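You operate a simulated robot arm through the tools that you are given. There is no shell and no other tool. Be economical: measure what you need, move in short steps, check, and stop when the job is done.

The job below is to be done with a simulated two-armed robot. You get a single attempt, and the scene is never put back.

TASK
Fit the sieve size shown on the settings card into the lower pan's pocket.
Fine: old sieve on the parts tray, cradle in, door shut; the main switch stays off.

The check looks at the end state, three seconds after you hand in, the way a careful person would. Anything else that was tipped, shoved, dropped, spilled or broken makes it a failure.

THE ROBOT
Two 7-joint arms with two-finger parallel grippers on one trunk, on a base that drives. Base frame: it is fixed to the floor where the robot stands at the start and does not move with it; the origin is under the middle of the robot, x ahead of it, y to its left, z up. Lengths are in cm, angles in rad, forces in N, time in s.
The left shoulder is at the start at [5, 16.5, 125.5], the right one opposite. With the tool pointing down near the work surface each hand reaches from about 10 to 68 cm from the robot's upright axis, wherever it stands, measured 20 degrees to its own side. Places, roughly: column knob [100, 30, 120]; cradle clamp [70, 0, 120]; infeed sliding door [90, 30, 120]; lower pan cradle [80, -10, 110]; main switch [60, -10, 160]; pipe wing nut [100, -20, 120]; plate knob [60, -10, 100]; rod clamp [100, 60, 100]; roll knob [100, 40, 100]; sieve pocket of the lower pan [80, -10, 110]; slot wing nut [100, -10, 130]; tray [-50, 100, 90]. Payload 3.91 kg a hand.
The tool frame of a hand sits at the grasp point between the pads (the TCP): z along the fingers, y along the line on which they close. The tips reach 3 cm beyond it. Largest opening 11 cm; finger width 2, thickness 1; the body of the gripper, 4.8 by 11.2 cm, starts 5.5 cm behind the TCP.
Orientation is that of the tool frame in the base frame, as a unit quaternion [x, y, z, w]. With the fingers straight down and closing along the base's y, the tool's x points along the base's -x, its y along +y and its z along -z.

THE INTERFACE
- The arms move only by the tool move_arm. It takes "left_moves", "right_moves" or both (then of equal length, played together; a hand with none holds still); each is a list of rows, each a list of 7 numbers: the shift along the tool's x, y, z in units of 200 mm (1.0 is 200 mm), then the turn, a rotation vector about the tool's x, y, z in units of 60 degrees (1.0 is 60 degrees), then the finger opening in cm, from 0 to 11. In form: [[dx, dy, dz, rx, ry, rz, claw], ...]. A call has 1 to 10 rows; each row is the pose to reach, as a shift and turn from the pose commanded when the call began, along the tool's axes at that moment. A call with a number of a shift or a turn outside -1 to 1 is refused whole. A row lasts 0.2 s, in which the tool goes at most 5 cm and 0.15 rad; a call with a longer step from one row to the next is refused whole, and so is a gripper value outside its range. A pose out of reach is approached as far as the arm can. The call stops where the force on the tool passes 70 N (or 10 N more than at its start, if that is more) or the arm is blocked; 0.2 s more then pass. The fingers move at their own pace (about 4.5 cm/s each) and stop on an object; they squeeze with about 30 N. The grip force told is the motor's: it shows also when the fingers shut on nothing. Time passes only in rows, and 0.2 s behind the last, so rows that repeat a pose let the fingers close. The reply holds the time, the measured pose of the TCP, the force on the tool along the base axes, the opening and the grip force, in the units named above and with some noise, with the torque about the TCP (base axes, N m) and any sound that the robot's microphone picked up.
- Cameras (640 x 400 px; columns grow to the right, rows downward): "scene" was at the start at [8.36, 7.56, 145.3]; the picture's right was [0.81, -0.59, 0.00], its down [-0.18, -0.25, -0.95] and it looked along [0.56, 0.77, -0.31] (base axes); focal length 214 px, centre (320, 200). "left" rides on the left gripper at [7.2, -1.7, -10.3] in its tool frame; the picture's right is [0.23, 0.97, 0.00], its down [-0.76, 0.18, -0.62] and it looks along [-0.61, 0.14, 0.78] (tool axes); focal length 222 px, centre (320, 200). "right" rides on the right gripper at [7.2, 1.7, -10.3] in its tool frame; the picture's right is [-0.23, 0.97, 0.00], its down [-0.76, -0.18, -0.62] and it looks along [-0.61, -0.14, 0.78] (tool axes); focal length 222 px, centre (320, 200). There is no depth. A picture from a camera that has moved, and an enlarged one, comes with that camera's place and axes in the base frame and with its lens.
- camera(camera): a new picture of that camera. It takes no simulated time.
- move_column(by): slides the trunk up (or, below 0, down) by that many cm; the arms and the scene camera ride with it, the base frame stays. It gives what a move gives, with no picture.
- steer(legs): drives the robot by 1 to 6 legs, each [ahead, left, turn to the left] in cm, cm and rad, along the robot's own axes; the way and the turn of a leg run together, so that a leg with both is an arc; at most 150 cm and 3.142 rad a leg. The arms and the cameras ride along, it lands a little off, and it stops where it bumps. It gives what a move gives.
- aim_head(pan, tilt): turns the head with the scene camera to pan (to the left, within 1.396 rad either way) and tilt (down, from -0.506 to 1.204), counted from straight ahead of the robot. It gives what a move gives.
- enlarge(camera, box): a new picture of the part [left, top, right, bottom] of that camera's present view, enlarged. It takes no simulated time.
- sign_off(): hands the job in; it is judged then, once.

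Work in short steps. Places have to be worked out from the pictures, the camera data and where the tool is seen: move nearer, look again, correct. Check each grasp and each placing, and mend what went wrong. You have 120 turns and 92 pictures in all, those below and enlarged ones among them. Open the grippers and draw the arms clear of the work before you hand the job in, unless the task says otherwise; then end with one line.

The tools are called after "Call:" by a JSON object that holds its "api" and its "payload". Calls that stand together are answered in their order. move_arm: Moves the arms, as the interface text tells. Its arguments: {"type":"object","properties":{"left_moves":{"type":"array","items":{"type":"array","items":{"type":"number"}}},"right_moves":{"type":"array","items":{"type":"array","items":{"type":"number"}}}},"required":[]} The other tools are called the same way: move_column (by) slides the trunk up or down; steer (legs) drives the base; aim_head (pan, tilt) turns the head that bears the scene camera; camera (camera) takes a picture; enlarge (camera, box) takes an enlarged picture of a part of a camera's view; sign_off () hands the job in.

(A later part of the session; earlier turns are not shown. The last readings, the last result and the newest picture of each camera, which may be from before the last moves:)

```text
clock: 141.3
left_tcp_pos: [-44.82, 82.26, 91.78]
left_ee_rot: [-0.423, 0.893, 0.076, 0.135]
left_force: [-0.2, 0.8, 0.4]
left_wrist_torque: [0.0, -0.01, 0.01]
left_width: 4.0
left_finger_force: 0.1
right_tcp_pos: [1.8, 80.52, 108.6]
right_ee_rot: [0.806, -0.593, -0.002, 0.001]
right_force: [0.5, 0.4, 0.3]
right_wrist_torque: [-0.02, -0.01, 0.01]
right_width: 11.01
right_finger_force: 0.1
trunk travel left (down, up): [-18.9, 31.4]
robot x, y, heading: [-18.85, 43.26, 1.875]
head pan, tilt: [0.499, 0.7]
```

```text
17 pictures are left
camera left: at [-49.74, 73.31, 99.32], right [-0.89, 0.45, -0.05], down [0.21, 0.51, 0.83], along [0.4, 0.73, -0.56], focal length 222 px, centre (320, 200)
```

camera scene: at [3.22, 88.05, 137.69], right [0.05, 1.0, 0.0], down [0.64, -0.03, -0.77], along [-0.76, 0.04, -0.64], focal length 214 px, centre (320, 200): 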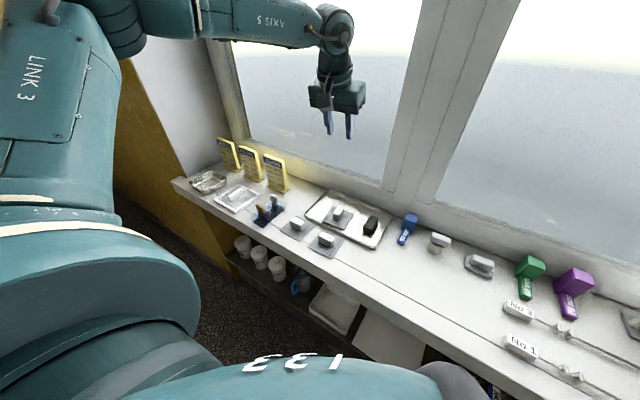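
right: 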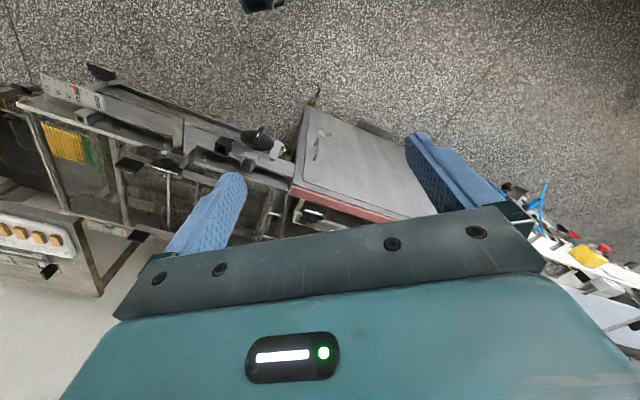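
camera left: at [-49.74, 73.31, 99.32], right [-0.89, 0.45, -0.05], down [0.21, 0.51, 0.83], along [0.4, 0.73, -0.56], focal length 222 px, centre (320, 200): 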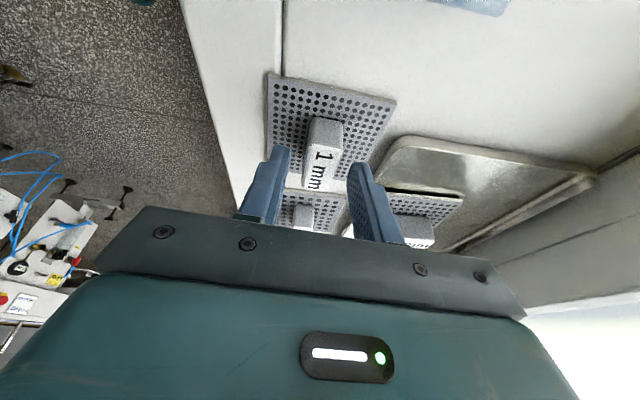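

Good alignment. I lower 1.5 cm more and close.

Call:
{"api": "move_column", "payload": {"by": -1.4}}

Call:
{"api": "move_arm", "payload": {"left_moves": [[0, 0, 0, 0, 0, 0, 2], [0, 0, 0, 0, 0, 0, 0.5], [0, 0, 0, 0, 0, 0, 0.5]]}}

Call:
{"api": "move_column", "payload": {"by": 14}}

Call:
{"api": "camera", "payload": {"camera": "left"}}

```text
clock: 141.9
left_tcp_pos: [-44.85, 82.22, 90.3]
left_ee_rot: [-0.422, 0.893, 0.076, 0.135]
left_force: [0.5, 0.1, -0.3]
left_wrist_torque: [-0.02, -0.01, 0.0]
left_width: 4.0
left_finger_force: 0.2
right_tcp_pos: [1.77, 80.4, 107.21]
right_ee_rot: [0.806, -0.592, -0.001, 0.001]
right_force: [-0.2, 0.9, 0.7]
right_wrist_torque: [-0.01, -0.02, -0.02]
right_width: 10.99
right_finger_force: 0.0
trunk travel left (down, up): [-17.5, 32.8]
robot x, y, heading: [-18.71, 43.44, 1.873]
head pan, tilt: [0.499, 0.7]
```

```text
clock: 142.7
left_tcp_pos: [-44.83, 82.21, 90.34]
left_ee_rot: [-0.422, 0.893, 0.076, 0.135]
left_force: [1.7, -0.7, 3.7]
left_wrist_torque: [-0.17, -0.14, 0.03]
left_width: 2.14
left_finger_force: 29.8
right_tcp_pos: [1.73, 80.48, 107.24]
right_ee_rot: [0.805, -0.593, -0.002, 0.0]
right_force: [-0.2, 0.2, 0.0]
right_wrist_torque: [0.02, 0.01, 0.05]
right_width: 10.99
right_finger_force: 0.0
trunk travel left (down, up): [-17.5, 32.8]
robot x, y, heading: [-19.35, 43.23, 1.872]
head pan, tilt: [0.499, 0.7]
```

```text
clock: 144.4
left_tcp_pos: [-44.84, 82.23, 104.36]
left_ee_rot: [-0.422, 0.893, 0.075, 0.135]
left_force: [0.2, 0.0, -0.1]
left_wrist_torque: [-0.02, 0.01, 0.01]
left_width: 2.15
left_finger_force: 30.4
right_tcp_pos: [1.77, 80.45, 121.2]
right_ee_rot: [0.806, -0.592, -0.003, 0.002]
right_force: [-0.1, 0.2, -0.1]
right_wrist_torque: [-0.01, 0.02, 0.01]
right_width: 11.0
right_finger_force: 0.0
trunk travel left (down, up): [-31.5, 18.8]
robot x, y, heading: [-19.02, 43.43, 1.872]
head pan, tilt: [0.499, 0.7]
```

```text
16 pictures are left
camera left: at [-49.75, 73.34, 111.89], right [-0.89, 0.45, -0.05], down [0.21, 0.52, 0.83], along [0.4, 0.73, -0.56], focal length 222 px, centre (320, 200)
```

left: 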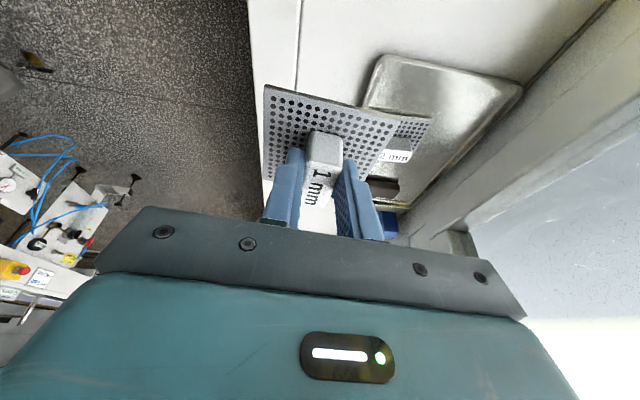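

The 1 mm sieve is held. I raise the trunk, move away from the sill and turn back to the machine.

Call:
{"api": "move_column", "payload": {"by": 14.9}}

Call:
{"api": "steer", "payload": {"legs": [[0, -35, 0], [0, 0, -2.47]]}}

Call:
{"api": "move_arm", "payload": {"left_moves": [[0, 0, 0, -0.043, 0, -0.133, 0.5], [0, 0, 0, -0.086, 0, -0.266, 0.5], [0, 0, 0, -0.13, 0, -0.4, 0.5], [0, 0, 0, -0.173, 0, -0.532, 0.5], [0, 0, 0, -0.216, 0, -0.665, 0.5], [0, 0, 0, -0.26, 0, -0.798, 0.5], [0, 0, 0, -0.29, 0, -0.89, 0.5]]}}

```text
clock: 146.1
left_tcp_pos: [-44.88, 82.22, 119.27]
left_ee_rot: [-0.422, 0.893, 0.075, 0.135]
left_force: [-0.1, 0.1, -0.4]
left_wrist_torque: [-0.01, 0.02, -0.05]
left_width: 2.14
left_finger_force: 30.4
right_tcp_pos: [1.83, 80.51, 136.12]
right_ee_rot: [0.805, -0.593, -0.002, 0.001]
right_force: [0.5, 0.1, -0.2]
right_wrist_torque: [0.02, 0.04, -0.04]
right_width: 10.98
right_finger_force: 0.1
trunk travel left (down, up): [-46.4, 3.9]
robot x, y, heading: [-19.4, 43.16, 1.874]
head pan, tilt: [0.499, 0.7]
```

```text
clock: 155.6
left_tcp_pos: [58.76, 40.62, 119.24]
left_ee_rot: [0.697, 0.7, -0.101, 0.118]
left_force: [-0.1, 0.6, -0.2]
left_wrist_torque: [0.0, -0.01, -0.02]
left_width: 2.13
left_finger_force: 29.9
right_tcp_pos: [21.78, 12.28, 136.03]
right_ee_rot: [0.285, 0.958, 0.002, 0.001]
right_force: [0.3, 0.8, -0.4]
right_wrist_torque: [-0.01, 0.02, 0.03]
right_width: 10.98
right_finger_force: 0.1
trunk travel left (down, up): [-46.4, 3.9]
robot x, y, heading: [14.4, 53.91, -0.577]
head pan, tilt: [0.499, 0.7]
```

```text
clock: 157.2
left_tcp_pos: [58.91, 40.66, 119.2]
left_ee_rot: [0.284, 0.945, -0.04, 0.159]
left_force: [-0.7, -0.2, -2.0]
left_wrist_torque: [0.03, 0.02, -0.01]
left_width: 2.14
left_finger_force: 29.9
right_tcp_pos: [21.88, 12.28, 136.09]
right_ee_rot: [0.284, 0.959, 0.002, 0.002]
right_force: [0.5, -0.9, -0.2]
right_wrist_torque: [-0.03, 0.01, -0.01]
right_width: 11.01
right_finger_force: 0.0
trunk travel left (down, up): [-46.4, 3.9]
robot x, y, heading: [14.37, 54.38, -0.573]
head pan, tilt: [0.499, 0.7]
```

Orientation is nearly the same as at the pocket. I bring the arm to the earlier working pose (further out, 4 cm higher) and then drive in front of the pan.

Call:
{"api": "move_arm", "payload": {"left_moves": [[-0.134, 0.125, -0.009, 0, 0, 0, 0.5], [-0.268, 0.25, -0.018, 0, 0, 0, 0.5], [-0.402, 0.375, -0.027, 0, 0, 0, 0.5], [-0.537, 0.5, -0.036, 0, 0, 0, 0.5]]}}

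Call:
{"api": "steer", "payload": {"legs": [[-8, 0, -0.022], [0, -38, 0]]}}

```text
clock: 158.2
left_tcp_pos: [72.74, 43.46, 123.57]
left_ee_rot: [0.284, 0.945, -0.04, 0.159]
left_force: [0.8, 0.5, -1.2]
left_wrist_torque: [0.0, 0.04, 0.0]
left_width: 2.12
left_finger_force: 29.9
right_tcp_pos: [21.84, 12.3, 136.18]
right_ee_rot: [0.284, 0.959, 0.001, 0.001]
right_force: [0.7, 0.4, -0.4]
right_wrist_torque: [0.0, 0.03, 0.02]
right_width: 11.0
right_finger_force: 0.2
trunk travel left (down, up): [-46.4, 3.9]
robot x, y, heading: [14.66, 53.71, -0.573]
head pan, tilt: [0.499, 0.7]
```

```text
clock: 162.7
left_tcp_pos: [44.54, 15.61, 123.58]
left_ee_rot: [0.293, 0.942, -0.041, 0.159]
left_force: [0.0, 0.1, -0.8]
left_wrist_torque: [-0.01, 0.0, -0.01]
left_width: 2.14
left_finger_force: 30.1
right_tcp_pos: [-6.65, -14.77, 135.92]
right_ee_rot: [0.292, 0.957, 0.001, 0.002]
right_force: [-0.5, 0.0, 0.3]
right_wrist_torque: [0.01, 0.02, 0.04]
right_width: 11.01
right_finger_force: 0.1
trunk travel left (down, up): [-46.4, 3.9]
robot x, y, heading: [-13.54, 27.19, -0.59]
head pan, tilt: [0.499, 0.7]
```

TCP is in line with the pocket. I drive ahead 19 cm and look with the wrist camera.

Call:
{"api": "steer", "payload": {"legs": [[19, 0.2, 0]]}}

Call:
{"api": "camera", "payload": {"camera": "left"}}

```text
clock: 164.3
left_tcp_pos: [60.57, 5.23, 123.48]
left_ee_rot: [0.291, 0.942, -0.041, 0.16]
left_force: [-0.6, -0.3, -1.2]
left_wrist_torque: [-0.02, -0.01, -0.01]
left_width: 2.15
left_finger_force: 30.5
right_tcp_pos: [9.41, -25.33, 136.03]
right_ee_rot: [0.29, 0.957, 0.002, 0.001]
right_force: [-0.6, 0.2, 0.0]
right_wrist_torque: [0.0, -0.01, -0.02]
right_width: 10.98
right_finger_force: 0.1
trunk travel left (down, up): [-46.4, 3.9]
robot x, y, heading: [2.38, 17.03, -0.59]
head pan, tilt: [0.499, 0.7]
```

```text
15 pictures are left
camera left: at [51.12, 9.63, 130.88], right [0.37, 0.93, -0.06], down [0.52, -0.15, 0.84], along [0.77, -0.34, -0.54], focal length 222 px, centre (320, 200)
```

left: 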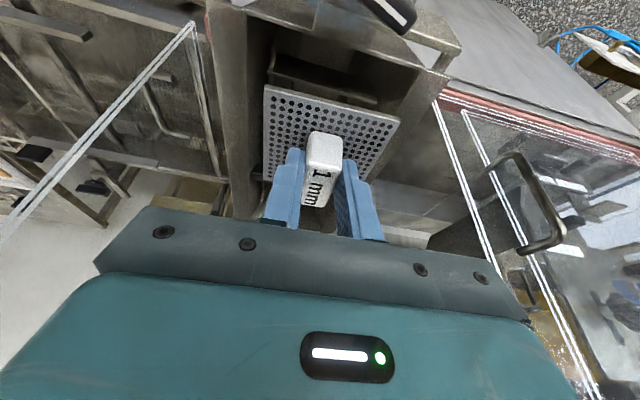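

Relative to the old grasp the knob sits 0.55 cm nearer in the fingers, so the TCP must go to f+0.55. I move above the pocket and then down to a hover.

Call:
{"api": "move_arm", "payload": {"left_moves": [[-0.1, -0.005, 0.034, 0, 0, 0, 0.5], [-0.196, -0.01, 0.067, 0, 0, 0, 0.5], [-0.147, -0.01, 0.21, 0, 0, 0, 0.5], [-0.107, -0.01, 0.327, 0, 0, 0, 0.5]]}}

Call:
{"api": "camera", "payload": {"camera": "left"}}

Call:
{"api": "aim_head", "payload": {"pan": 0.35, "tilt": 0.6}}

Call:
{"api": "enlarge", "payload": {"camera": "scene", "box": [270, 100, 390, 200]}}

```text
clock: 165.3
left_tcp_pos: [63.98, 2.92, 118.11]
left_ee_rot: [0.292, 0.942, -0.042, 0.159]
left_force: [-0.4, -0.3, 0.0]
left_wrist_torque: [0.0, 0.03, -0.03]
left_width: 2.13
left_finger_force: 30.4
right_tcp_pos: [9.44, -25.32, 136.1]
right_ee_rot: [0.291, 0.957, 0.001, 0.001]
right_force: [0.0, -0.1, -0.7]
right_wrist_torque: [-0.01, 0.0, -0.03]
right_width: 10.97
right_finger_force: 0.0
trunk travel left (down, up): [-46.4, 3.9]
robot x, y, heading: [2.42, 16.73, -0.586]
head pan, tilt: [0.499, 0.7]
```

```text
14 pictures are left
camera left: at [54.53, 7.13, 125.42], right [0.37, 0.93, -0.06], down [0.52, -0.15, 0.84], along [0.77, -0.34, -0.54], focal length 222 px, centre (320, 200)
```

left: 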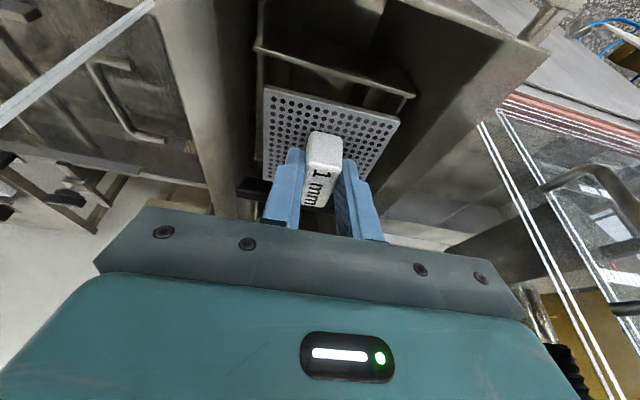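

```text
clock: 166.0
left_tcp_pos: [63.96, 2.86, 118.11]
left_ee_rot: [0.292, 0.942, -0.041, 0.159]
left_force: [-0.7, -0.7, -0.9]
left_wrist_torque: [0.03, 0.06, -0.01]
left_width: 2.13
left_finger_force: 30.1
right_tcp_pos: [9.41, -25.22, 136.09]
right_ee_rot: [0.29, 0.957, 0.001, 0.001]
right_force: [0.0, 0.7, 0.2]
right_wrist_torque: [0.01, -0.02, 0.01]
right_width: 11.0
right_finger_force: 0.0
trunk travel left (down, up): [-46.4, 3.9]
robot x, y, heading: [2.64, 16.99, -0.59]
head pan, tilt: [0.351, 0.6]
```

```text
4.00 times, centred on (330, 150) of scene
camera zoom: at [13.44, 13.11, 141.54], right [-0.23, -0.97, 0.0], down [-0.55, 0.13, -0.82], along [0.8, -0.19, -0.57], focal length 858 px, centre (280, 400)
```

zoom: 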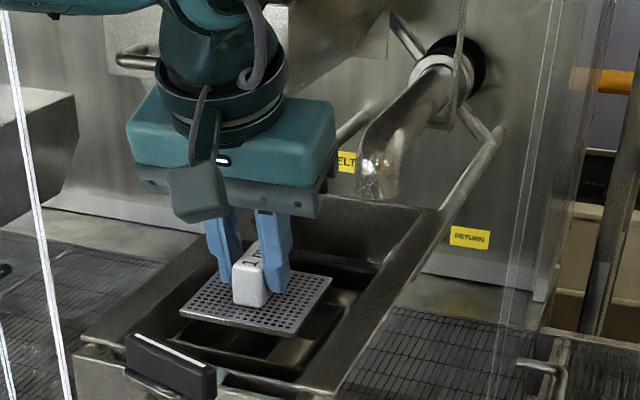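

Aligned over the pocket. I descend to just above rest height with a tiny lateral trim.

Call:
{"api": "move_arm", "payload": {"left_moves": [[0.016, -0.008, 0.047, 0, 0, 0, 0.5], [0.032, -0.008, 0.095, 0, 0, 0, 0.5], [0.05, -0.008, 0.142, 0, 0, 0, 0.5], [0.062, -0.008, 0.18, 0, 0, 0, 0.5]]}}

Call:
{"api": "move_arm", "payload": {"left_moves": [[0.008, 0, 0.024, 0, 0, 0, 0.5], [0.016, 0, 0.047, 0, 0, 0, 0.5]]}}

Call:
{"api": "enlarge", "payload": {"camera": "scene", "box": [290, 130, 370, 195]}}

```text
clock: 167.0
left_tcp_pos: [63.75, 2.78, 114.46]
left_ee_rot: [0.29, 0.942, -0.041, 0.161]
left_force: [-0.5, 2.4, 14.8]
left_wrist_torque: [-0.9, -0.36, -0.06]
left_width: 2.19
left_finger_force: 30.1
right_tcp_pos: [9.25, -25.04, 136.13]
right_ee_rot: [0.291, 0.957, 0.001, 0.003]
right_force: [0.4, -0.5, -0.2]
right_wrist_torque: [0.01, -0.02, -0.02]
right_width: 10.99
right_finger_force: 0.1
trunk travel left (down, up): [-46.4, 3.9]
robot x, y, heading: [2.19, 16.34, -0.59]
head pan, tilt: [0.351, 0.6]
```

```text
clock: 167.6
left_tcp_pos: [63.65, 2.91, 113.52]
left_ee_rot: [0.291, 0.942, -0.044, 0.161]
left_force: [-1.5, 2.4, 22.8]
left_wrist_torque: [-0.39, 0.94, -0.08]
left_width: 2.14
left_finger_force: 30.2
right_tcp_pos: [9.11, -25.05, 136.29]
right_ee_rot: [0.29, 0.957, 0.001, 0.004]
right_force: [0.3, 0.2, 1.2]
right_wrist_torque: [0.01, -0.01, -0.01]
right_width: 11.0
right_finger_force: 0.0
trunk travel left (down, up): [-46.4, 3.9]
robot x, y, heading: [2.6, 16.66, -0.588]
head pan, tilt: [0.351, 0.6]
```

```text
6.15 times, centred on (330, 162) of scene
camera zoom: at [13.18, 13.2, 141.6], right [-0.24, -0.97, 0.0], down [-0.55, 0.13, -0.83], along [0.8, -0.19, -0.56], focal length 1320 px, centre (258, 431)
```

zoom: 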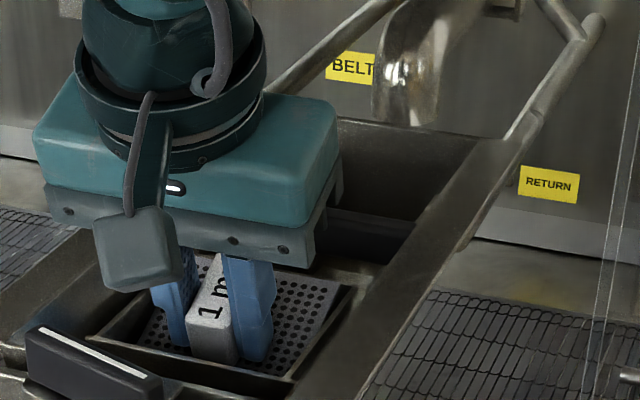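

The plate is inside the pocket with the near-right corner bearing. I release the knob and see how it settles.

Call:
{"api": "move_arm", "payload": {"left_moves": [[-0.003, 0, -0.009, 0, 0, 0, 1.5], [-0.003, 0, -0.009, 0, 0, 0, 3.6], [-0.003, 0, -0.009, 0, 0, 0, 3.6], [-0.003, 0, -0.009, 0, 0, 0, 3.6]]}}

Call:
{"api": "move_arm", "payload": {"left_moves": [[-0.032, 0, -0.095, 0, 0, 0, 3.6], [-0.08, 0, -0.237, 0, 0, 0, 3.6]]}}

Call:
{"api": "camera", "payload": {"camera": "left"}}

```text
clock: 168.6
left_tcp_pos: [63.74, 2.82, 113.42]
left_ee_rot: [0.292, 0.942, -0.042, 0.159]
left_force: [0.7, -0.9, -0.9]
left_wrist_torque: [0.01, 0.01, 0.01]
left_width: 3.62
left_finger_force: 0.2
right_tcp_pos: [9.35, -25.33, 136.13]
right_ee_rot: [0.291, 0.957, 0.001, 0.002]
right_force: [1.0, -0.1, 0.6]
right_wrist_torque: [-0.02, 0.03, 0.02]
right_width: 10.98
right_finger_force: 0.1
trunk travel left (down, up): [-46.4, 3.9]
robot x, y, heading: [2.56, 16.89, -0.587]
head pan, tilt: [0.351, 0.6]
```

```text
clock: 169.2
left_tcp_pos: [63.59, 2.74, 118.52]
left_ee_rot: [0.291, 0.943, -0.041, 0.159]
left_force: [-0.1, 0.9, -0.3]
left_wrist_torque: [-0.01, -0.01, 0.02]
left_width: 3.61
left_finger_force: 0.1
right_tcp_pos: [9.38, -25.2, 136.03]
right_ee_rot: [0.291, 0.957, 0.001, 0.002]
right_force: [0.4, -0.9, 0.0]
right_wrist_torque: [-0.02, 0.0, 0.01]
right_width: 10.99
right_finger_force: 0.0
trunk travel left (down, up): [-46.4, 3.9]
robot x, y, heading: [2.22, 16.73, -0.585]
head pan, tilt: [0.351, 0.6]
```

```text
11 pictures are left
camera left: at [54.15, 6.93, 125.86], right [0.37, 0.93, -0.06], down [0.52, -0.16, 0.84], along [0.77, -0.34, -0.54], focal length 222 px, centre (320, 200)
```

left: 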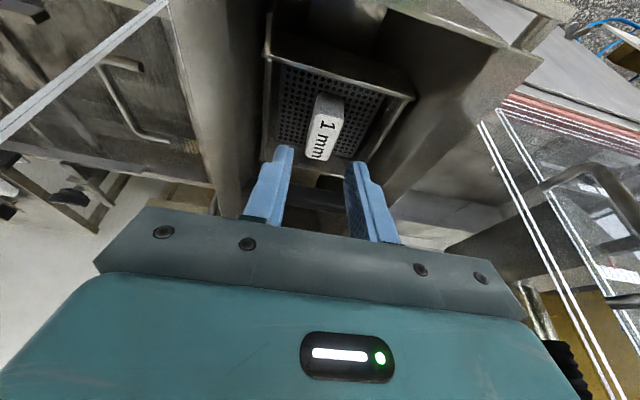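

The 1 mm sieve is seated like the old one was. I raise the hand, back off, and pitch it to about 60° for pushing the pan in.

Call:
{"api": "move_arm", "payload": {"left_moves": [[-0.05, 0, -0.142, 0, 0, 0, 3.6], [-0.08, 0, -0.237, 0, 0, 0, 0]]}}

Call:
{"api": "steer", "payload": {"legs": [[-24, 0, 0]]}}

Call:
{"api": "move_arm", "payload": {"left_moves": [[0, 0, 0, 0, -0.14, 0, 0], [0, 0, 0, 0, -0.28, 0, 0], [0, 0, 0, 0, -0.42, 0, 0], [0, 0, 0, 0, -0.56, 0, 0], [0, 0, 0, 0, -0.7, 0, 0], [0, 0, 0, 0, -0.75, 0, 0]]}}

```text
clock: 169.8
left_tcp_pos: [63.75, 2.53, 123.41]
left_ee_rot: [0.291, 0.942, -0.042, 0.159]
left_force: [-1.1, -1.1, -0.5]
left_wrist_torque: [0.02, 0.0, -0.02]
left_width: 0.11
left_finger_force: 0.0
right_tcp_pos: [9.3, -25.2, 136.06]
right_ee_rot: [0.291, 0.957, 0.002, 0.001]
right_force: [-0.2, 0.0, 1.0]
right_wrist_torque: [0.03, -0.02, -0.02]
right_width: 10.98
right_finger_force: 0.1
trunk travel left (down, up): [-46.4, 3.9]
robot x, y, heading: [2.28, 16.93, -0.588]
head pan, tilt: [0.351, 0.6]
```

```text
clock: 171.5
left_tcp_pos: [43.95, 15.84, 123.37]
left_ee_rot: [0.291, 0.943, -0.041, 0.159]
left_force: [-0.2, 0.4, -0.3]
left_wrist_torque: [0.0, -0.04, -0.01]
left_width: 0.0
left_finger_force: 30.0
right_tcp_pos: [-10.34, -12.03, 136.07]
right_ee_rot: [0.289, 0.957, 0.002, 0.001]
right_force: [0.9, 0.1, -0.4]
right_wrist_torque: [-0.01, 0.0, -0.03]
right_width: 10.99
right_finger_force: 0.0
trunk travel left (down, up): [-46.4, 3.9]
robot x, y, heading: [-17.27, 29.63, -0.587]
head pan, tilt: [0.351, 0.6]
```

```text
clock: 172.9
left_tcp_pos: [43.81, 15.68, 123.34]
left_ee_rot: [0.253, 0.809, -0.15, 0.509]
left_force: [0.0, -0.1, 0.2]
left_wrist_torque: [-0.02, 0.0, 0.02]
left_width: 0.01
left_finger_force: 30.3
right_tcp_pos: [-10.4, -11.98, 136.08]
right_ee_rot: [0.289, 0.957, 0.002, 0.001]
right_force: [0.4, 0.3, -0.3]
right_wrist_torque: [0.02, 0.02, -0.02]
right_width: 11.02
right_finger_force: 0.1
trunk travel left (down, up): [-46.4, 3.9]
robot x, y, heading: [-17.63, 30.46, -0.585]
head pan, tilt: [0.351, 0.6]
```

I lower the hand 10.4 cm so that the closed fingertips meet the front plate above the bar, and drive ahead.

Call:
{"api": "move_column", "payload": {"by": -10.4}}

Call:
{"api": "steer", "payload": {"legs": [[0, 0, -0.014], [9, 0, 0]]}}

Call:
{"api": "aim_head", "payload": {"pan": 0.3, "tilt": 0.5}}

Call:
{"api": "enlarge", "payload": {"camera": "scene", "box": [220, 80, 400, 220]}}

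```text
clock: 174.3
left_tcp_pos: [43.83, 15.81, 112.9]
left_ee_rot: [0.254, 0.81, -0.15, 0.508]
left_force: [-0.4, -0.2, -0.2]
left_wrist_torque: [-0.03, 0.05, 0.0]
left_width: 0.01
left_finger_force: 29.9
right_tcp_pos: [-10.39, -11.97, 125.66]
right_ee_rot: [0.29, 0.957, 0.001, 0.001]
right_force: [0.5, -0.1, 0.7]
right_wrist_torque: [0.0, 0.02, -0.03]
right_width: 10.99
right_finger_force: 0.1
trunk travel left (down, up): [-36.0, 14.3]
robot x, y, heading: [-17.25, 30.06, -0.59]
head pan, tilt: [0.351, 0.6]
```

```text
clock: 175.7
left_tcp_pos: [51.0, 10.03, 112.97]
left_ee_rot: [0.259, 0.808, -0.153, 0.507]
left_force: [-0.6, -0.8, 0.2]
left_wrist_torque: [-0.02, -0.01, 0.01]
left_width: 0.0
left_finger_force: 29.8
right_tcp_pos: [-3.7, -17.06, 125.76]
right_ee_rot: [0.297, 0.955, 0.001, 0.001]
right_force: [0.0, -0.3, 0.7]
right_wrist_torque: [-0.03, 0.04, -0.01]
right_width: 10.99
right_finger_force: 0.0
trunk travel left (down, up): [-36.0, 14.3]
robot x, y, heading: [-9.92, 25.02, -0.602]
head pan, tilt: [0.351, 0.6]
```

```text
clock: 176.4
left_tcp_pos: [50.9, 10.07, 113.05]
left_ee_rot: [0.258, 0.808, -0.153, 0.507]
left_force: [-0.2, -1.0, 0.7]
left_wrist_torque: [0.01, -0.01, -0.03]
left_width: 0.02
left_finger_force: 30.1
right_tcp_pos: [-3.7, -17.11, 125.67]
right_ee_rot: [0.296, 0.955, 0.001, 0.002]
right_force: [0.4, 0.2, 0.0]
right_wrist_torque: [0.01, -0.01, 0.0]
right_width: 11.0
right_finger_force: 0.1
trunk travel left (down, up): [-36.0, 14.3]
robot x, y, heading: [-10.25, 24.88, -0.6]
head pan, tilt: [0.3, 0.499]
```

```text
2.86 times, centred on (310, 150) of scene
camera zoom: at [0.94, 20.68, 132.05], right [-0.3, -0.95, 0.0], down [-0.46, 0.14, -0.88], along [0.84, -0.26, -0.48], focal length 613 px, centre (349, 343)
```

zoom: 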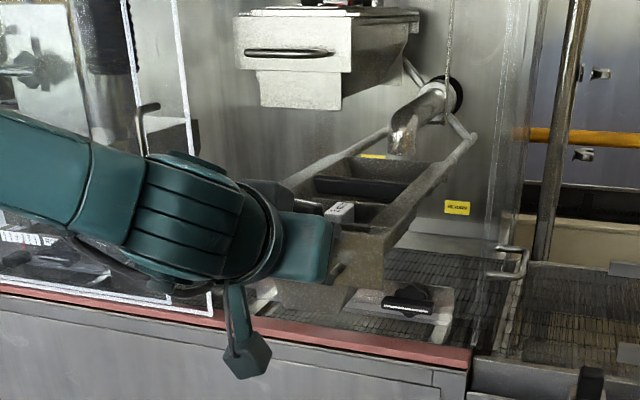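

No contact yet; I drive on in steps and watch the force.

Call:
{"api": "steer", "payload": {"legs": [[4, 0, 0]]}}

Call:
{"api": "steer", "payload": {"legs": [[6, 0, 0]]}}

```text
clock: 177.3
left_tcp_pos: [54.4, 7.69, 112.97]
left_ee_rot: [0.259, 0.808, -0.153, 0.507]
left_force: [0.0, 0.7, -1.7]
left_wrist_torque: [0.03, 0.01, 0.01]
left_width: 0.01
left_finger_force: 29.8
right_tcp_pos: [-0.28, -19.49, 125.66]
right_ee_rot: [0.296, 0.955, 0.001, 0.001]
right_force: [0.0, 0.9, -0.3]
right_wrist_torque: [0.05, 0.01, 0.0]
right_width: 11.04
right_finger_force: 0.0
trunk travel left (down, up): [-36.0, 14.3]
robot x, y, heading: [-6.47, 22.84, -0.6]
head pan, tilt: [0.3, 0.499]
```

```text
clock: 178.3
left_tcp_pos: [59.57, 4.17, 113.11]
left_ee_rot: [0.258, 0.808, -0.152, 0.507]
left_force: [0.0, -0.1, 0.1]
left_wrist_torque: [0.03, 0.0, 0.0]
left_width: 0.0
left_finger_force: 29.6
right_tcp_pos: [4.72, -22.97, 125.66]
right_ee_rot: [0.296, 0.955, 0.001, 0.001]
right_force: [0.7, -0.8, -0.1]
right_wrist_torque: [-0.04, 0.02, 0.0]
right_width: 11.01
right_finger_force: 0.1
trunk travel left (down, up): [-36.0, 14.3]
robot x, y, heading: [-1.68, 19.3, -0.601]
head pan, tilt: [0.3, 0.499]
```

No force at all, which is surprising; I look.

Call:
{"api": "camera", "payload": {"camera": "left"}}

```text
9 pictures are left
camera left: at [48.36, 9.96, 110.99], right [0.48, 0.86, -0.19], down [-0.09, 0.26, 0.96], along [0.87, -0.44, 0.2], focal length 222 px, centre (320, 200)
```

left: 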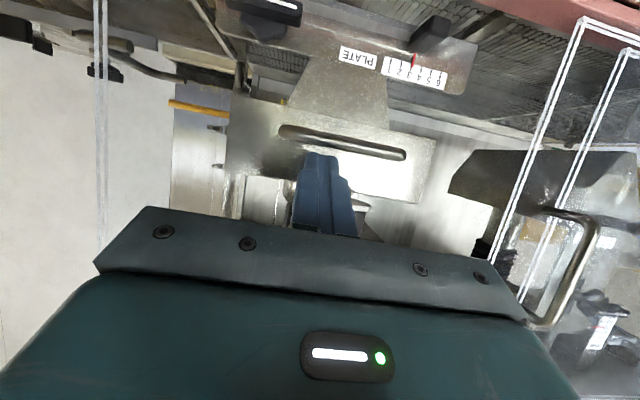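

The pan is moving in with the tips on its plate (bar now at f≈47). I continue 5 cm, then until it meets its stop.

Call:
{"api": "steer", "payload": {"legs": [[5, 0, 0]]}}

Call:
{"api": "steer", "payload": {"legs": [[2.8, 0, 0]]}}

```text
clock: 179.2
left_tcp_pos: [63.67, 1.29, 113.12]
left_ee_rot: [0.258, 0.807, -0.153, 0.508]
left_force: [0.1, -0.6, 0.2]
left_wrist_torque: [-0.01, 0.01, -0.02]
left_width: 0.0
left_finger_force: 30.2
right_tcp_pos: [9.05, -25.76, 125.67]
right_ee_rot: [0.297, 0.955, 0.002, 0.002]
right_force: [1.3, -1.1, -1.0]
right_wrist_torque: [0.01, 0.02, -0.02]
right_width: 10.98
right_finger_force: 0.0
trunk travel left (down, up): [-36.0, 14.3]
robot x, y, heading: [3.02, 16.01, -0.599]
head pan, tilt: [0.3, 0.499]
```

```text
clock: 180.0
left_tcp_pos: [66.16, -0.28, 112.83]
left_ee_rot: [0.257, 0.809, -0.152, 0.506]
left_force: [-1.0, 1.5, -13.3]
left_wrist_torque: [0.09, 0.18, 0.07]
left_width: 0.0
left_finger_force: 30.0
right_tcp_pos: [11.26, -27.4, 125.74]
right_ee_rot: [0.296, 0.955, 0.001, 0.001]
right_force: [0.0, 0.1, 0.8]
right_wrist_torque: [0.02, 0.02, 0.01]
right_width: 11.0
right_finger_force: 0.0
trunk travel left (down, up): [-36.0, 14.3]
robot x, y, heading: [5.18, 14.66, -0.604]
head pan, tilt: [0.3, 0.499]
```

A downward 13 N appears on the fingers. I check with the wrist camera.

Call:
{"api": "camera", "payload": {"camera": "left"}}

```text
8 pictures are left
camera left: at [54.86, 5.59, 110.85], right [0.48, 0.86, -0.19], down [-0.09, 0.26, 0.96], along [0.87, -0.44, 0.2], focal length 222 px, centre (320, 200)
```

left: 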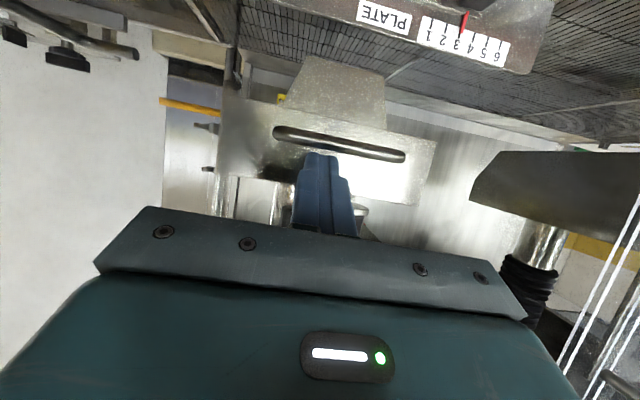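

The pan follows and is nearly home. I push a bit more until a horizontal stop force appears.

Call:
{"api": "steer", "payload": {"legs": [[1.2, 0, 0]]}}

```text
clock: 180.8
left_tcp_pos: [67.06, -0.91, 112.39]
left_ee_rot: [0.259, 0.811, -0.151, 0.502]
left_force: [-9.5, 5.7, -24.7]
left_wrist_torque: [0.06, 0.08, 0.07]
left_width: 0.01
left_finger_force: 29.9
right_tcp_pos: [12.38, -27.94, 125.61]
right_ee_rot: [0.298, 0.955, 0.0, 0.002]
right_force: [0.1, 0.5, -0.7]
right_wrist_torque: [0.0, 0.01, 0.01]
right_width: 10.99
right_finger_force: 0.0
trunk travel left (down, up): [-36.0, 14.3]
robot x, y, heading: [5.33, 14.17, -0.598]
head pan, tilt: [0.3, 0.499]
```

The pan is at its stop (27 N). I back off 5 cm, raise to lever height, and look.

Call:
{"api": "steer", "payload": {"legs": [[-6, 0, 0]]}}

Call:
{"api": "move_column", "payload": {"by": 4.4}}

Call:
{"api": "steer", "payload": {"legs": [[0, 3.2, 0]]}}

Call:
{"api": "enlarge", "payload": {"camera": "scene", "box": [250, 90, 380, 200]}}

```text
clock: 181.8
left_tcp_pos: [62.05, 2.45, 112.47]
left_ee_rot: [0.258, 0.81, -0.151, 0.504]
left_force: [1.8, -1.5, 3.8]
left_wrist_torque: [-0.01, -0.06, 0.02]
left_width: 0.0
left_finger_force: 29.8
right_tcp_pos: [7.28, -24.72, 125.56]
right_ee_rot: [0.297, 0.955, 0.002, 0.001]
right_force: [0.0, 0.2, 0.5]
right_wrist_torque: [0.0, -0.04, -0.01]
right_width: 10.98
right_finger_force: 0.2
trunk travel left (down, up): [-36.0, 14.3]
robot x, y, heading: [0.98, 17.35, -0.605]
head pan, tilt: [0.3, 0.499]
```

```text
clock: 182.6
left_tcp_pos: [62.28, 2.43, 117.03]
left_ee_rot: [0.258, 0.81, -0.151, 0.505]
left_force: [-0.6, 0.1, -1.0]
left_wrist_torque: [0.02, -0.01, -0.01]
left_width: 0.01
left_finger_force: 29.7
right_tcp_pos: [7.45, -24.83, 130.19]
right_ee_rot: [0.297, 0.955, 0.001, 0.001]
right_force: [0.8, 0.3, 0.1]
right_wrist_torque: [0.03, 0.04, 0.0]
right_width: 11.01
right_finger_force: 0.0
trunk travel left (down, up): [-40.4, 9.9]
robot x, y, heading: [1.04, 17.51, -0.6]
head pan, tilt: [0.3, 0.499]
```

```text
clock: 183.6
left_tcp_pos: [63.81, 5.25, 117.0]
left_ee_rot: [0.259, 0.811, -0.152, 0.503]
left_force: [0.1, 0.0, 0.0]
left_wrist_torque: [0.04, -0.01, -0.02]
left_width: 0.0
left_finger_force: 29.9
right_tcp_pos: [9.09, -21.96, 129.97]
right_ee_rot: [0.297, 0.955, 0.001, 0.002]
right_force: [0.1, 0.3, 0.2]
right_wrist_torque: [-0.01, -0.01, -0.01]
right_width: 11.01
right_finger_force: 0.1
trunk travel left (down, up): [-40.4, 9.9]
robot x, y, heading: [2.66, 20.2, -0.599]
head pan, tilt: [0.3, 0.499]
```

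```text
3.64 times, centred on (315, 145) of scene
camera zoom: at [13.87, 15.75, 136.45], right [-0.3, -0.95, 0.0], down [-0.46, 0.14, -0.88], along [0.84, -0.26, -0.48], focal length 780 px, centre (338, 400)
```

zoom: 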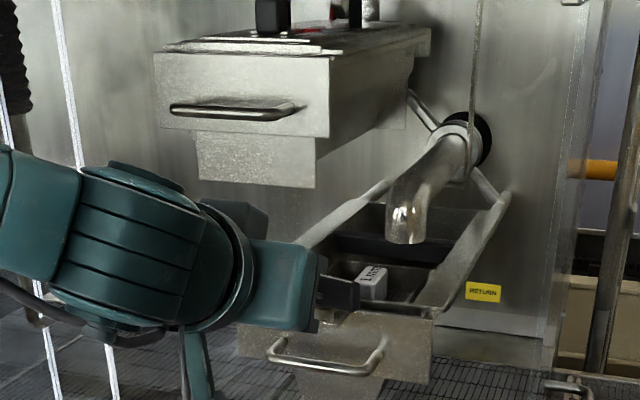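

The pan is back in its original place (bar at f≈55.3). I now push the lever's left end forward to turn it clockwise back to clamped.

Call:
{"api": "steer", "payload": {"legs": [[0, 0.4, 0], [5, 0, 0]]}}

Call:
{"api": "steer", "payload": {"legs": [[3.5, 0, 0]]}}

Call:
{"api": "enlarge", "payload": {"camera": "scene", "box": [260, 110, 360, 195]}}

```text
clock: 184.9
left_tcp_pos: [67.96, 2.58, 116.96]
left_ee_rot: [0.259, 0.811, -0.151, 0.503]
left_force: [-6.4, 5.4, -1.3]
left_wrist_torque: [0.09, 0.06, -0.01]
left_width: 0.01
left_finger_force: 29.8
right_tcp_pos: [13.44, -24.38, 130.12]
right_ee_rot: [0.298, 0.955, 0.001, 0.002]
right_force: [0.4, 0.6, 0.0]
right_wrist_torque: [-0.03, -0.02, -0.01]
right_width: 11.0
right_finger_force: 0.0
trunk travel left (down, up): [-40.4, 9.9]
robot x, y, heading: [7.34, 17.18, -0.6]
head pan, tilt: [0.3, 0.499]
```

```text
clock: 185.8
left_tcp_pos: [69.45, 1.54, 116.85]
left_ee_rot: [0.262, 0.811, -0.154, 0.5]
left_force: [-5.9, 7.3, 8.2]
left_wrist_torque: [-0.07, 0.04, -0.04]
left_width: 0.0
left_finger_force: 29.9
right_tcp_pos: [15.3, -25.83, 130.05]
right_ee_rot: [0.297, 0.955, 0.001, 0.004]
right_force: [0.3, 0.4, 0.6]
right_wrist_torque: [-0.02, 0.01, -0.01]
right_width: 11.01
right_finger_force: 0.1
trunk travel left (down, up): [-40.4, 9.9]
robot x, y, heading: [8.95, 15.88, -0.597]
head pan, tilt: [0.3, 0.499]
stopped in leg 1: the force on the tool passed its limit at 73 N (the readings are from after the stop); the commanded pose is now the measured one
```

```text
4.71 times, centred on (310, 152) of scene
camera zoom: at [19.93, 12.04, 136.46], right [-0.3, -0.96, 0.0], down [-0.46, 0.14, -0.88], along [0.84, -0.26, -0.48], focal length 1009 px, centre (367, 424)
```

zoom: 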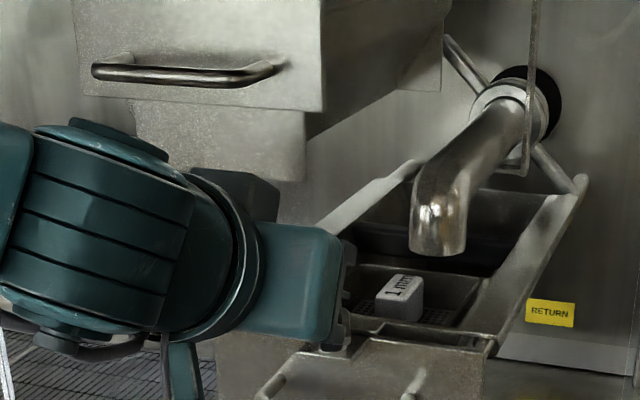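

The lever rotated (its right end no longer protrudes), with a stop force. I back off, move left, and look at both lever and door handle.

Call:
{"api": "steer", "payload": {"legs": [[-10, 0, 0], [0, 7, 0]]}}

Call:
{"api": "aim_head", "payload": {"pan": 0.15, "tilt": 0.5}}

Call:
{"api": "enlarge", "payload": {"camera": "scene", "box": [150, 60, 370, 220]}}

```text
clock: 187.8
left_tcp_pos: [65.41, 12.41, 116.62]
left_ee_rot: [0.263, 0.812, -0.153, 0.498]
left_force: [-0.4, -0.1, -0.1]
left_wrist_torque: [-0.01, -0.01, -0.02]
left_width: 0.0
left_finger_force: 29.6
right_tcp_pos: [11.18, -14.66, 130.15]
right_ee_rot: [0.297, 0.955, 0.002, 0.003]
right_force: [1.1, -0.6, 0.0]
right_wrist_torque: [-0.04, 0.0, -0.03]
right_width: 10.99
right_finger_force: 0.0
trunk travel left (down, up): [-40.4, 9.9]
robot x, y, heading: [4.72, 27.61, -0.601]
head pan, tilt: [0.3, 0.499]
```

```text
clock: 188.5
left_tcp_pos: [65.31, 12.38, 116.52]
left_ee_rot: [0.263, 0.812, -0.153, 0.498]
left_force: [0.7, -1.0, -0.6]
left_wrist_torque: [-0.02, 0.01, -0.02]
left_width: 0.02
left_finger_force: 29.9
right_tcp_pos: [11.21, -14.68, 130.04]
right_ee_rot: [0.297, 0.955, 0.001, 0.002]
right_force: [-0.3, -0.6, -1.2]
right_wrist_torque: [0.01, -0.02, 0.03]
right_width: 11.0
right_finger_force: 0.1
trunk travel left (down, up): [-40.4, 9.9]
robot x, y, heading: [4.67, 27.47, -0.606]
head pan, tilt: [0.15, 0.499]
```

```text
2.50 times, centred on (260, 140) of scene
camera zoom: at [15.42, 21.78, 136.46], right [-0.44, -0.9, 0.0], down [-0.43, 0.21, -0.88], along [0.79, -0.38, -0.48], focal length 536 px, centre (470, 350)
```

zoom: 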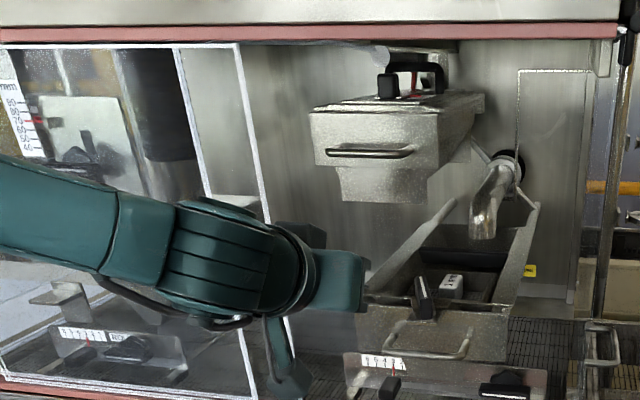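

The lever is roughly back; I zoom to check its angle.

Call:
{"api": "enlarge", "payload": {"camera": "scene", "box": [290, 155, 350, 205]}}

```text
8.00 times, centred on (320, 180) of scene
camera zoom: at [15.42, 21.78, 136.46], right [-0.44, -0.9, 0.0], down [-0.43, 0.21, -0.88], along [0.79, -0.38, -0.48], focal length 1716 px, centre (320, 360)
```

zoom: 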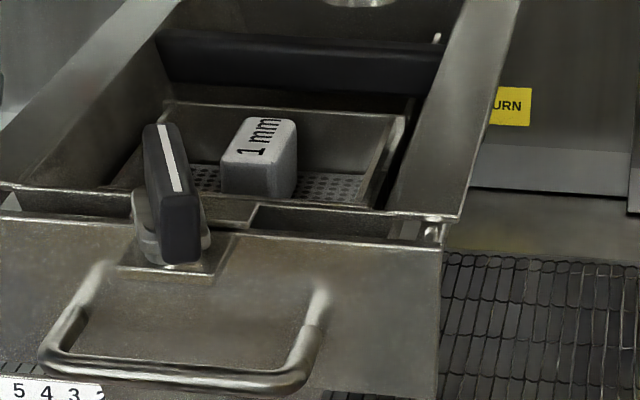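

The lever is about 25° short. I go in beside its rear end and push it to the right until flush.

Call:
{"api": "move_column", "payload": {"by": 0.4}}

Call:
{"api": "steer", "payload": {"legs": [[0, -3.6, 0], [9.4, 0, 0]]}}

Call:
{"api": "steer", "payload": {"legs": [[0, -4, 0]]}}

```text
clock: 189.0
left_tcp_pos: [65.48, 12.33, 116.9]
left_ee_rot: [0.264, 0.812, -0.153, 0.497]
left_force: [0.2, 0.3, 0.5]
left_wrist_torque: [0.0, 0.04, -0.03]
left_width: 0.02
left_finger_force: 30.5
right_tcp_pos: [11.17, -14.7, 130.59]
right_ee_rot: [0.297, 0.955, 0.001, 0.003]
right_force: [0.0, -0.1, 0.4]
right_wrist_torque: [-0.02, -0.01, -0.01]
right_width: 10.99
right_finger_force: 0.1
trunk travel left (down, up): [-40.8, 9.5]
robot x, y, heading: [5.04, 27.28, -0.602]
head pan, tilt: [0.15, 0.499]
```

```text
clock: 190.7
left_tcp_pos: [71.32, 4.06, 117.0]
left_ee_rot: [0.263, 0.813, -0.152, 0.497]
left_force: [0.8, -0.6, -1.3]
left_wrist_torque: [0.01, 0.04, -0.02]
left_width: 0.0
left_finger_force: 29.5
right_tcp_pos: [17.06, -23.24, 130.49]
right_ee_rot: [0.296, 0.955, 0.001, 0.001]
right_force: [0.1, 0.2, -0.4]
right_wrist_torque: [0.05, 0.01, 0.0]
right_width: 11.0
right_finger_force: 0.1
trunk travel left (down, up): [-40.8, 9.5]
robot x, y, heading: [10.63, 18.94, -0.602]
head pan, tilt: [0.15, 0.499]
```

```text
clock: 191.8
left_tcp_pos: [68.98, 0.92, 117.07]
left_ee_rot: [0.262, 0.812, -0.152, 0.499]
left_force: [0.2, 0.2, -0.2]
left_wrist_torque: [0.01, -0.03, 0.04]
left_width: 0.01
left_finger_force: 29.9
right_tcp_pos: [14.83, -26.34, 130.59]
right_ee_rot: [0.297, 0.955, 0.001, 0.003]
right_force: [-0.3, -0.1, -0.7]
right_wrist_torque: [0.02, 0.01, 0.0]
right_width: 10.98
right_finger_force: 0.1
trunk travel left (down, up): [-40.8, 9.5]
robot x, y, heading: [8.64, 15.76, -0.6]
head pan, tilt: [0.15, 0.499]
```

No force yet (the lever turns easily). I push another 1 cm.

Call:
{"api": "steer", "payload": {"legs": [[0, -1.2, 0]]}}

```text
clock: 192.6
left_tcp_pos: [68.44, -0.16, 116.92]
left_ee_rot: [0.263, 0.812, -0.153, 0.498]
left_force: [-0.3, 0.2, 1.1]
left_wrist_torque: [0.01, 0.02, -0.01]
left_width: 0.0
left_finger_force: 29.6
right_tcp_pos: [14.31, -27.19, 130.54]
right_ee_rot: [0.297, 0.955, 0.001, 0.003]
right_force: [-0.6, 0.1, 0.1]
right_wrist_torque: [0.0, 0.0, -0.02]
right_width: 11.03
right_finger_force: 0.1
trunk travel left (down, up): [-40.8, 9.5]
robot x, y, heading: [7.87, 14.8, -0.602]
head pan, tilt: [0.15, 0.499]
```

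Still free; 0.8 cm more.

Call:
{"api": "steer", "payload": {"legs": [[0, -0.9, 0]]}}

```text
clock: 193.3
left_tcp_pos: [67.83, -0.77, 116.9]
left_ee_rot: [0.262, 0.812, -0.152, 0.499]
left_force: [0.3, 0.0, -1.0]
left_wrist_torque: [0.0, 0.02, 0.04]
left_width: 0.0
left_finger_force: 30.2
right_tcp_pos: [13.74, -28.04, 130.54]
right_ee_rot: [0.297, 0.955, 0.001, 0.003]
right_force: [-0.8, -0.5, -0.8]
right_wrist_torque: [0.03, -0.01, -0.01]
right_width: 11.01
right_finger_force: 0.1
trunk travel left (down, up): [-40.8, 9.5]
robot x, y, heading: [7.44, 14.35, -0.604]
head pan, tilt: [0.15, 0.499]
```

No contact force; I check with the wrist camera.

Call:
{"api": "camera", "payload": {"camera": "left"}}

```text
3 pictures are left
camera left: at [56.73, 5.14, 115.24], right [0.48, 0.86, -0.19], down [-0.07, 0.25, 0.96], along [0.87, -0.45, 0.18], focal length 222 px, centre (320, 200)
```

left: 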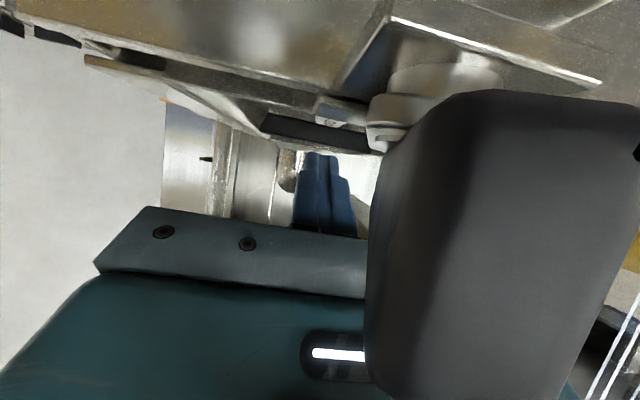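

The pan had been dragged out about 9 cm when I backed off, and the hand is now above it. I raise the hand clear, back off, lower to pushing height and push the pan home again.

Call:
{"api": "move_column", "payload": {"by": 5.5}}

Call:
{"api": "steer", "payload": {"legs": [[-17, 0, 0]]}}

Call:
{"api": "move_column", "payload": {"by": -9.6}}

Call:
{"api": "steer", "payload": {"legs": [[15, 0, 0]]}}

```text
clock: 194.3
left_tcp_pos: [67.97, -0.68, 122.48]
left_ee_rot: [0.263, 0.812, -0.152, 0.498]
left_force: [0.1, -0.5, -0.6]
left_wrist_torque: [-0.02, -0.01, 0.04]
left_width: 0.0
left_finger_force: 29.7
right_tcp_pos: [13.72, -27.96, 135.87]
right_ee_rot: [0.297, 0.955, 0.0, 0.003]
right_force: [-0.1, 0.3, 0.2]
right_wrist_torque: [0.01, 0.0, -0.01]
right_width: 10.99
right_finger_force: 0.1
trunk travel left (down, up): [-46.3, 4.0]
robot x, y, heading: [7.37, 14.31, -0.593]
head pan, tilt: [0.15, 0.499]
```

```text
clock: 195.7
left_tcp_pos: [54.15, 9.38, 122.46]
left_ee_rot: [0.257, 0.814, -0.149, 0.499]
left_force: [0.3, -0.3, 0.5]
left_wrist_torque: [0.0, -0.02, 0.02]
left_width: 0.03
left_finger_force: 29.8
right_tcp_pos: [0.3, -18.44, 135.92]
right_ee_rot: [0.292, 0.957, 0.001, 0.003]
right_force: [0.0, -0.9, -0.1]
right_wrist_torque: [-0.02, -0.01, 0.03]
right_width: 11.01
right_finger_force: 0.2
trunk travel left (down, up): [-46.3, 4.0]
robot x, y, heading: [-6.63, 23.46, -0.587]
head pan, tilt: [0.15, 0.499]
```

```text
clock: 197.0
left_tcp_pos: [54.13, 9.2, 113.07]
left_ee_rot: [0.258, 0.814, -0.149, 0.499]
left_force: [-0.3, 0.6, 1.0]
left_wrist_torque: [0.01, 0.01, 0.0]
left_width: 0.0
left_finger_force: 29.8
right_tcp_pos: [0.3, -18.55, 126.43]
right_ee_rot: [0.292, 0.956, 0.001, 0.003]
right_force: [-0.1, 0.6, 0.4]
right_wrist_torque: [0.0, -0.02, 0.01]
right_width: 11.02
right_finger_force: 0.1
trunk travel left (down, up): [-36.7, 13.6]
robot x, y, heading: [-6.69, 23.54, -0.589]
head pan, tilt: [0.15, 0.499]
```

```text
clock: 198.4
left_tcp_pos: [66.71, 1.09, 112.76]
left_ee_rot: [0.257, 0.814, -0.149, 0.499]
left_force: [-2.0, 2.5, -5.5]
left_wrist_torque: [0.04, 0.05, 0.06]
left_width: 0.0
left_finger_force: 30.0
right_tcp_pos: [12.78, -26.73, 126.4]
right_ee_rot: [0.292, 0.957, 0.002, 0.003]
right_force: [-0.2, -0.1, -0.5]
right_wrist_torque: [0.02, -0.01, -0.03]
right_width: 10.99
right_finger_force: 0.0
trunk travel left (down, up): [-36.7, 13.6]
robot x, y, heading: [5.93, 15.2, -0.589]
head pan, tilt: [0.15, 0.499]
```

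Nearly home; 1.5 cm more, watching the force.

Call:
{"api": "steer", "payload": {"legs": [[1.5, 0, -0.01]]}}

```text
clock: 199.2
left_tcp_pos: [67.59, -0.15, 112.3]
left_ee_rot: [0.262, 0.816, -0.151, 0.493]
left_force: [-16.0, 15.7, -23.1]
left_wrist_torque: [-0.03, 0.01, -0.09]
left_width: 0.03
left_finger_force: 29.6
right_tcp_pos: [13.52, -27.54, 126.49]
right_ee_rot: [0.295, 0.955, -0.001, 0.003]
right_force: [-0.4, -0.1, -0.1]
right_wrist_torque: [-0.02, 0.01, 0.0]
right_width: 11.0
right_finger_force: 0.1
trunk travel left (down, up): [-36.7, 13.6]
robot x, y, heading: [6.84, 13.89, -0.605]
head pan, tilt: [0.15, 0.499]
```

Home again. I back off, raise to lever height, go in beside the lever's rear-left, then push right gently.

Call:
{"api": "steer", "payload": {"legs": [[-7, 0, 0]]}}

Call:
{"api": "move_column", "payload": {"by": 4.4}}

Call:
{"api": "steer", "payload": {"legs": [[0, 4.6, 0], [8.9, 0, 0]]}}

Call:
{"api": "steer", "payload": {"legs": [[0, -2.5, 0]]}}

```text
clock: 200.2
left_tcp_pos: [61.72, 3.7, 112.29]
left_ee_rot: [0.263, 0.815, -0.151, 0.493]
left_force: [0.7, -1.9, 1.7]
left_wrist_torque: [-0.02, 0.04, 0.02]
left_width: 0.02
left_finger_force: 30.2
right_tcp_pos: [7.77, -23.74, 126.27]
right_ee_rot: [0.297, 0.955, 0.002, 0.003]
right_force: [-1.2, 0.3, -0.6]
right_wrist_torque: [-0.04, -0.01, -0.02]
right_width: 10.98
right_finger_force: 0.0
trunk travel left (down, up): [-36.7, 13.6]
robot x, y, heading: [1.74, 18.5, -0.601]
head pan, tilt: [0.15, 0.499]
```

```text
clock: 201.1
left_tcp_pos: [62.09, 4.08, 114.36]
left_ee_rot: [0.264, 0.828, -0.143, 0.474]
left_force: [-0.8, -0.2, -64.9]
left_wrist_torque: [0.7, 0.5, -0.02]
left_width: 0.0
left_finger_force: 29.6
right_tcp_pos: [8.36, -23.92, 130.59]
right_ee_rot: [0.297, 0.955, 0.001, 0.0]
right_force: [-0.7, 0.4, 0.1]
right_wrist_torque: [-0.04, 0.02, 0.01]
right_width: 10.99
right_finger_force: 0.0
trunk travel left (down, up): [-41.1, 9.2]
robot x, y, heading: [1.38, 18.12, -0.602]
head pan, tilt: [0.15, 0.499]
```

```text
clock: 201.9
left_tcp_pos: [61.87, 4.83, 115.02]
left_ee_rot: [0.273, 0.824, -0.149, 0.474]
left_force: [0.6, 1.0, 0.1]
left_wrist_torque: [-0.04, 0.0, -0.03]
left_width: 0.0
left_finger_force: 29.9
right_tcp_pos: [8.59, -22.43, 130.79]
right_ee_rot: [0.298, 0.955, 0.001, 0.002]
right_force: [0.4, 0.2, 0.2]
right_wrist_torque: [0.01, -0.02, 0.0]
right_width: 11.0
right_finger_force: 0.1
trunk travel left (down, up): [-41.1, 9.2]
robot x, y, heading: [2.51, 19.73, -0.6]
head pan, tilt: [0.15, 0.499]
stopped in leg 1: the force on the tool passed its limit at 78 N (the readings are from after the stop); the commanded pose is now the measured one
```

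```text
clock: 202.9
left_tcp_pos: [60.44, 2.73, 114.94]
left_ee_rot: [0.273, 0.824, -0.15, 0.474]
left_force: [0.0, -0.7, 0.7]
left_wrist_torque: [0.01, 0.01, -0.01]
left_width: 0.0
left_finger_force: 30.2
right_tcp_pos: [7.13, -24.55, 130.84]
right_ee_rot: [0.296, 0.955, 0.002, 0.002]
right_force: [0.0, 0.1, -0.4]
right_wrist_torque: [0.0, -0.01, -0.03]
right_width: 10.99
right_finger_force: 0.1
trunk travel left (down, up): [-41.1, 9.2]
robot x, y, heading: [0.83, 17.55, -0.6]
head pan, tilt: [0.15, 0.499]
```

Raising met 65 N: the finger had wedged under the clamp platform and probably dragged the pan. I look.

Call:
{"api": "camera", "payload": {"camera": "left"}}

```text
2 pictures are left
camera left: at [49.22, 8.98, 113.94], right [0.49, 0.85, -0.18], down [-0.02, 0.22, 0.97], along [0.87, -0.47, 0.13], focal length 222 px, centre (320, 200)
```

left: 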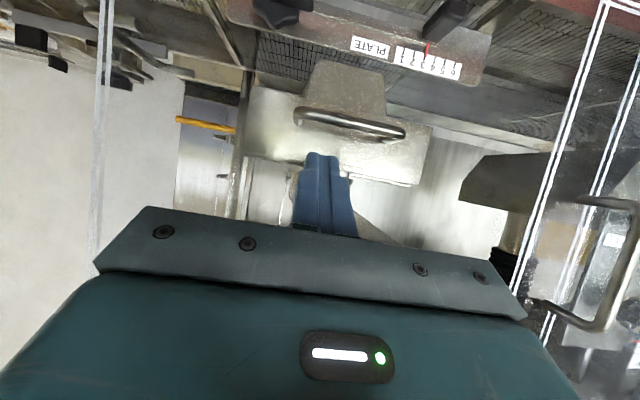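

The pan is about 5.5 cm out. I back away, shift left and look at the lever from the scene camera.

Call:
{"api": "steer", "payload": {"legs": [[-8, 0, 0], [0, 8, 0]]}}

Call:
{"api": "enlarge", "payload": {"camera": "scene", "box": [260, 120, 380, 215]}}

```text
clock: 204.9
left_tcp_pos: [58.35, 14.08, 114.92]
left_ee_rot: [0.272, 0.824, -0.15, 0.474]
left_force: [0.1, -0.3, 1.5]
left_wrist_torque: [-0.02, 0.01, -0.02]
left_width: 0.0
left_finger_force: 30.3
right_tcp_pos: [5.21, -13.18, 130.79]
right_ee_rot: [0.296, 0.955, 0.001, 0.003]
right_force: [0.2, -1.1, -0.6]
right_wrist_torque: [-0.01, 0.01, -0.01]
right_width: 11.01
right_finger_force: 0.0
trunk travel left (down, up): [-41.1, 9.2]
robot x, y, heading: [-1.32, 28.78, -0.602]
head pan, tilt: [0.15, 0.499]
```

```text
4.21 times, centred on (320, 168) of scene
camera zoom: at [9.36, 23.28, 137.16], right [-0.44, -0.9, 0.0], down [-0.43, 0.21, -0.88], along [0.79, -0.38, -0.48], focal length 903 px, centre (320, 337)
```

zoom: 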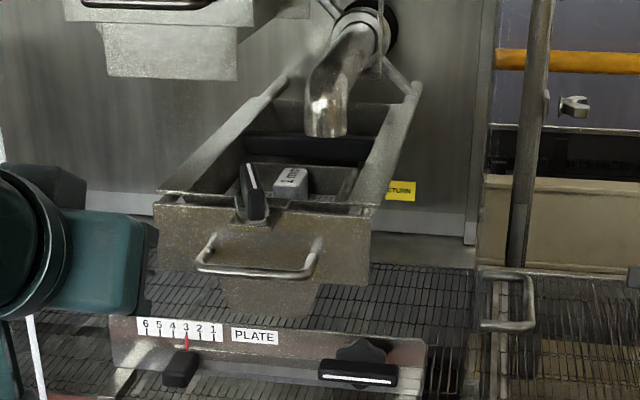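

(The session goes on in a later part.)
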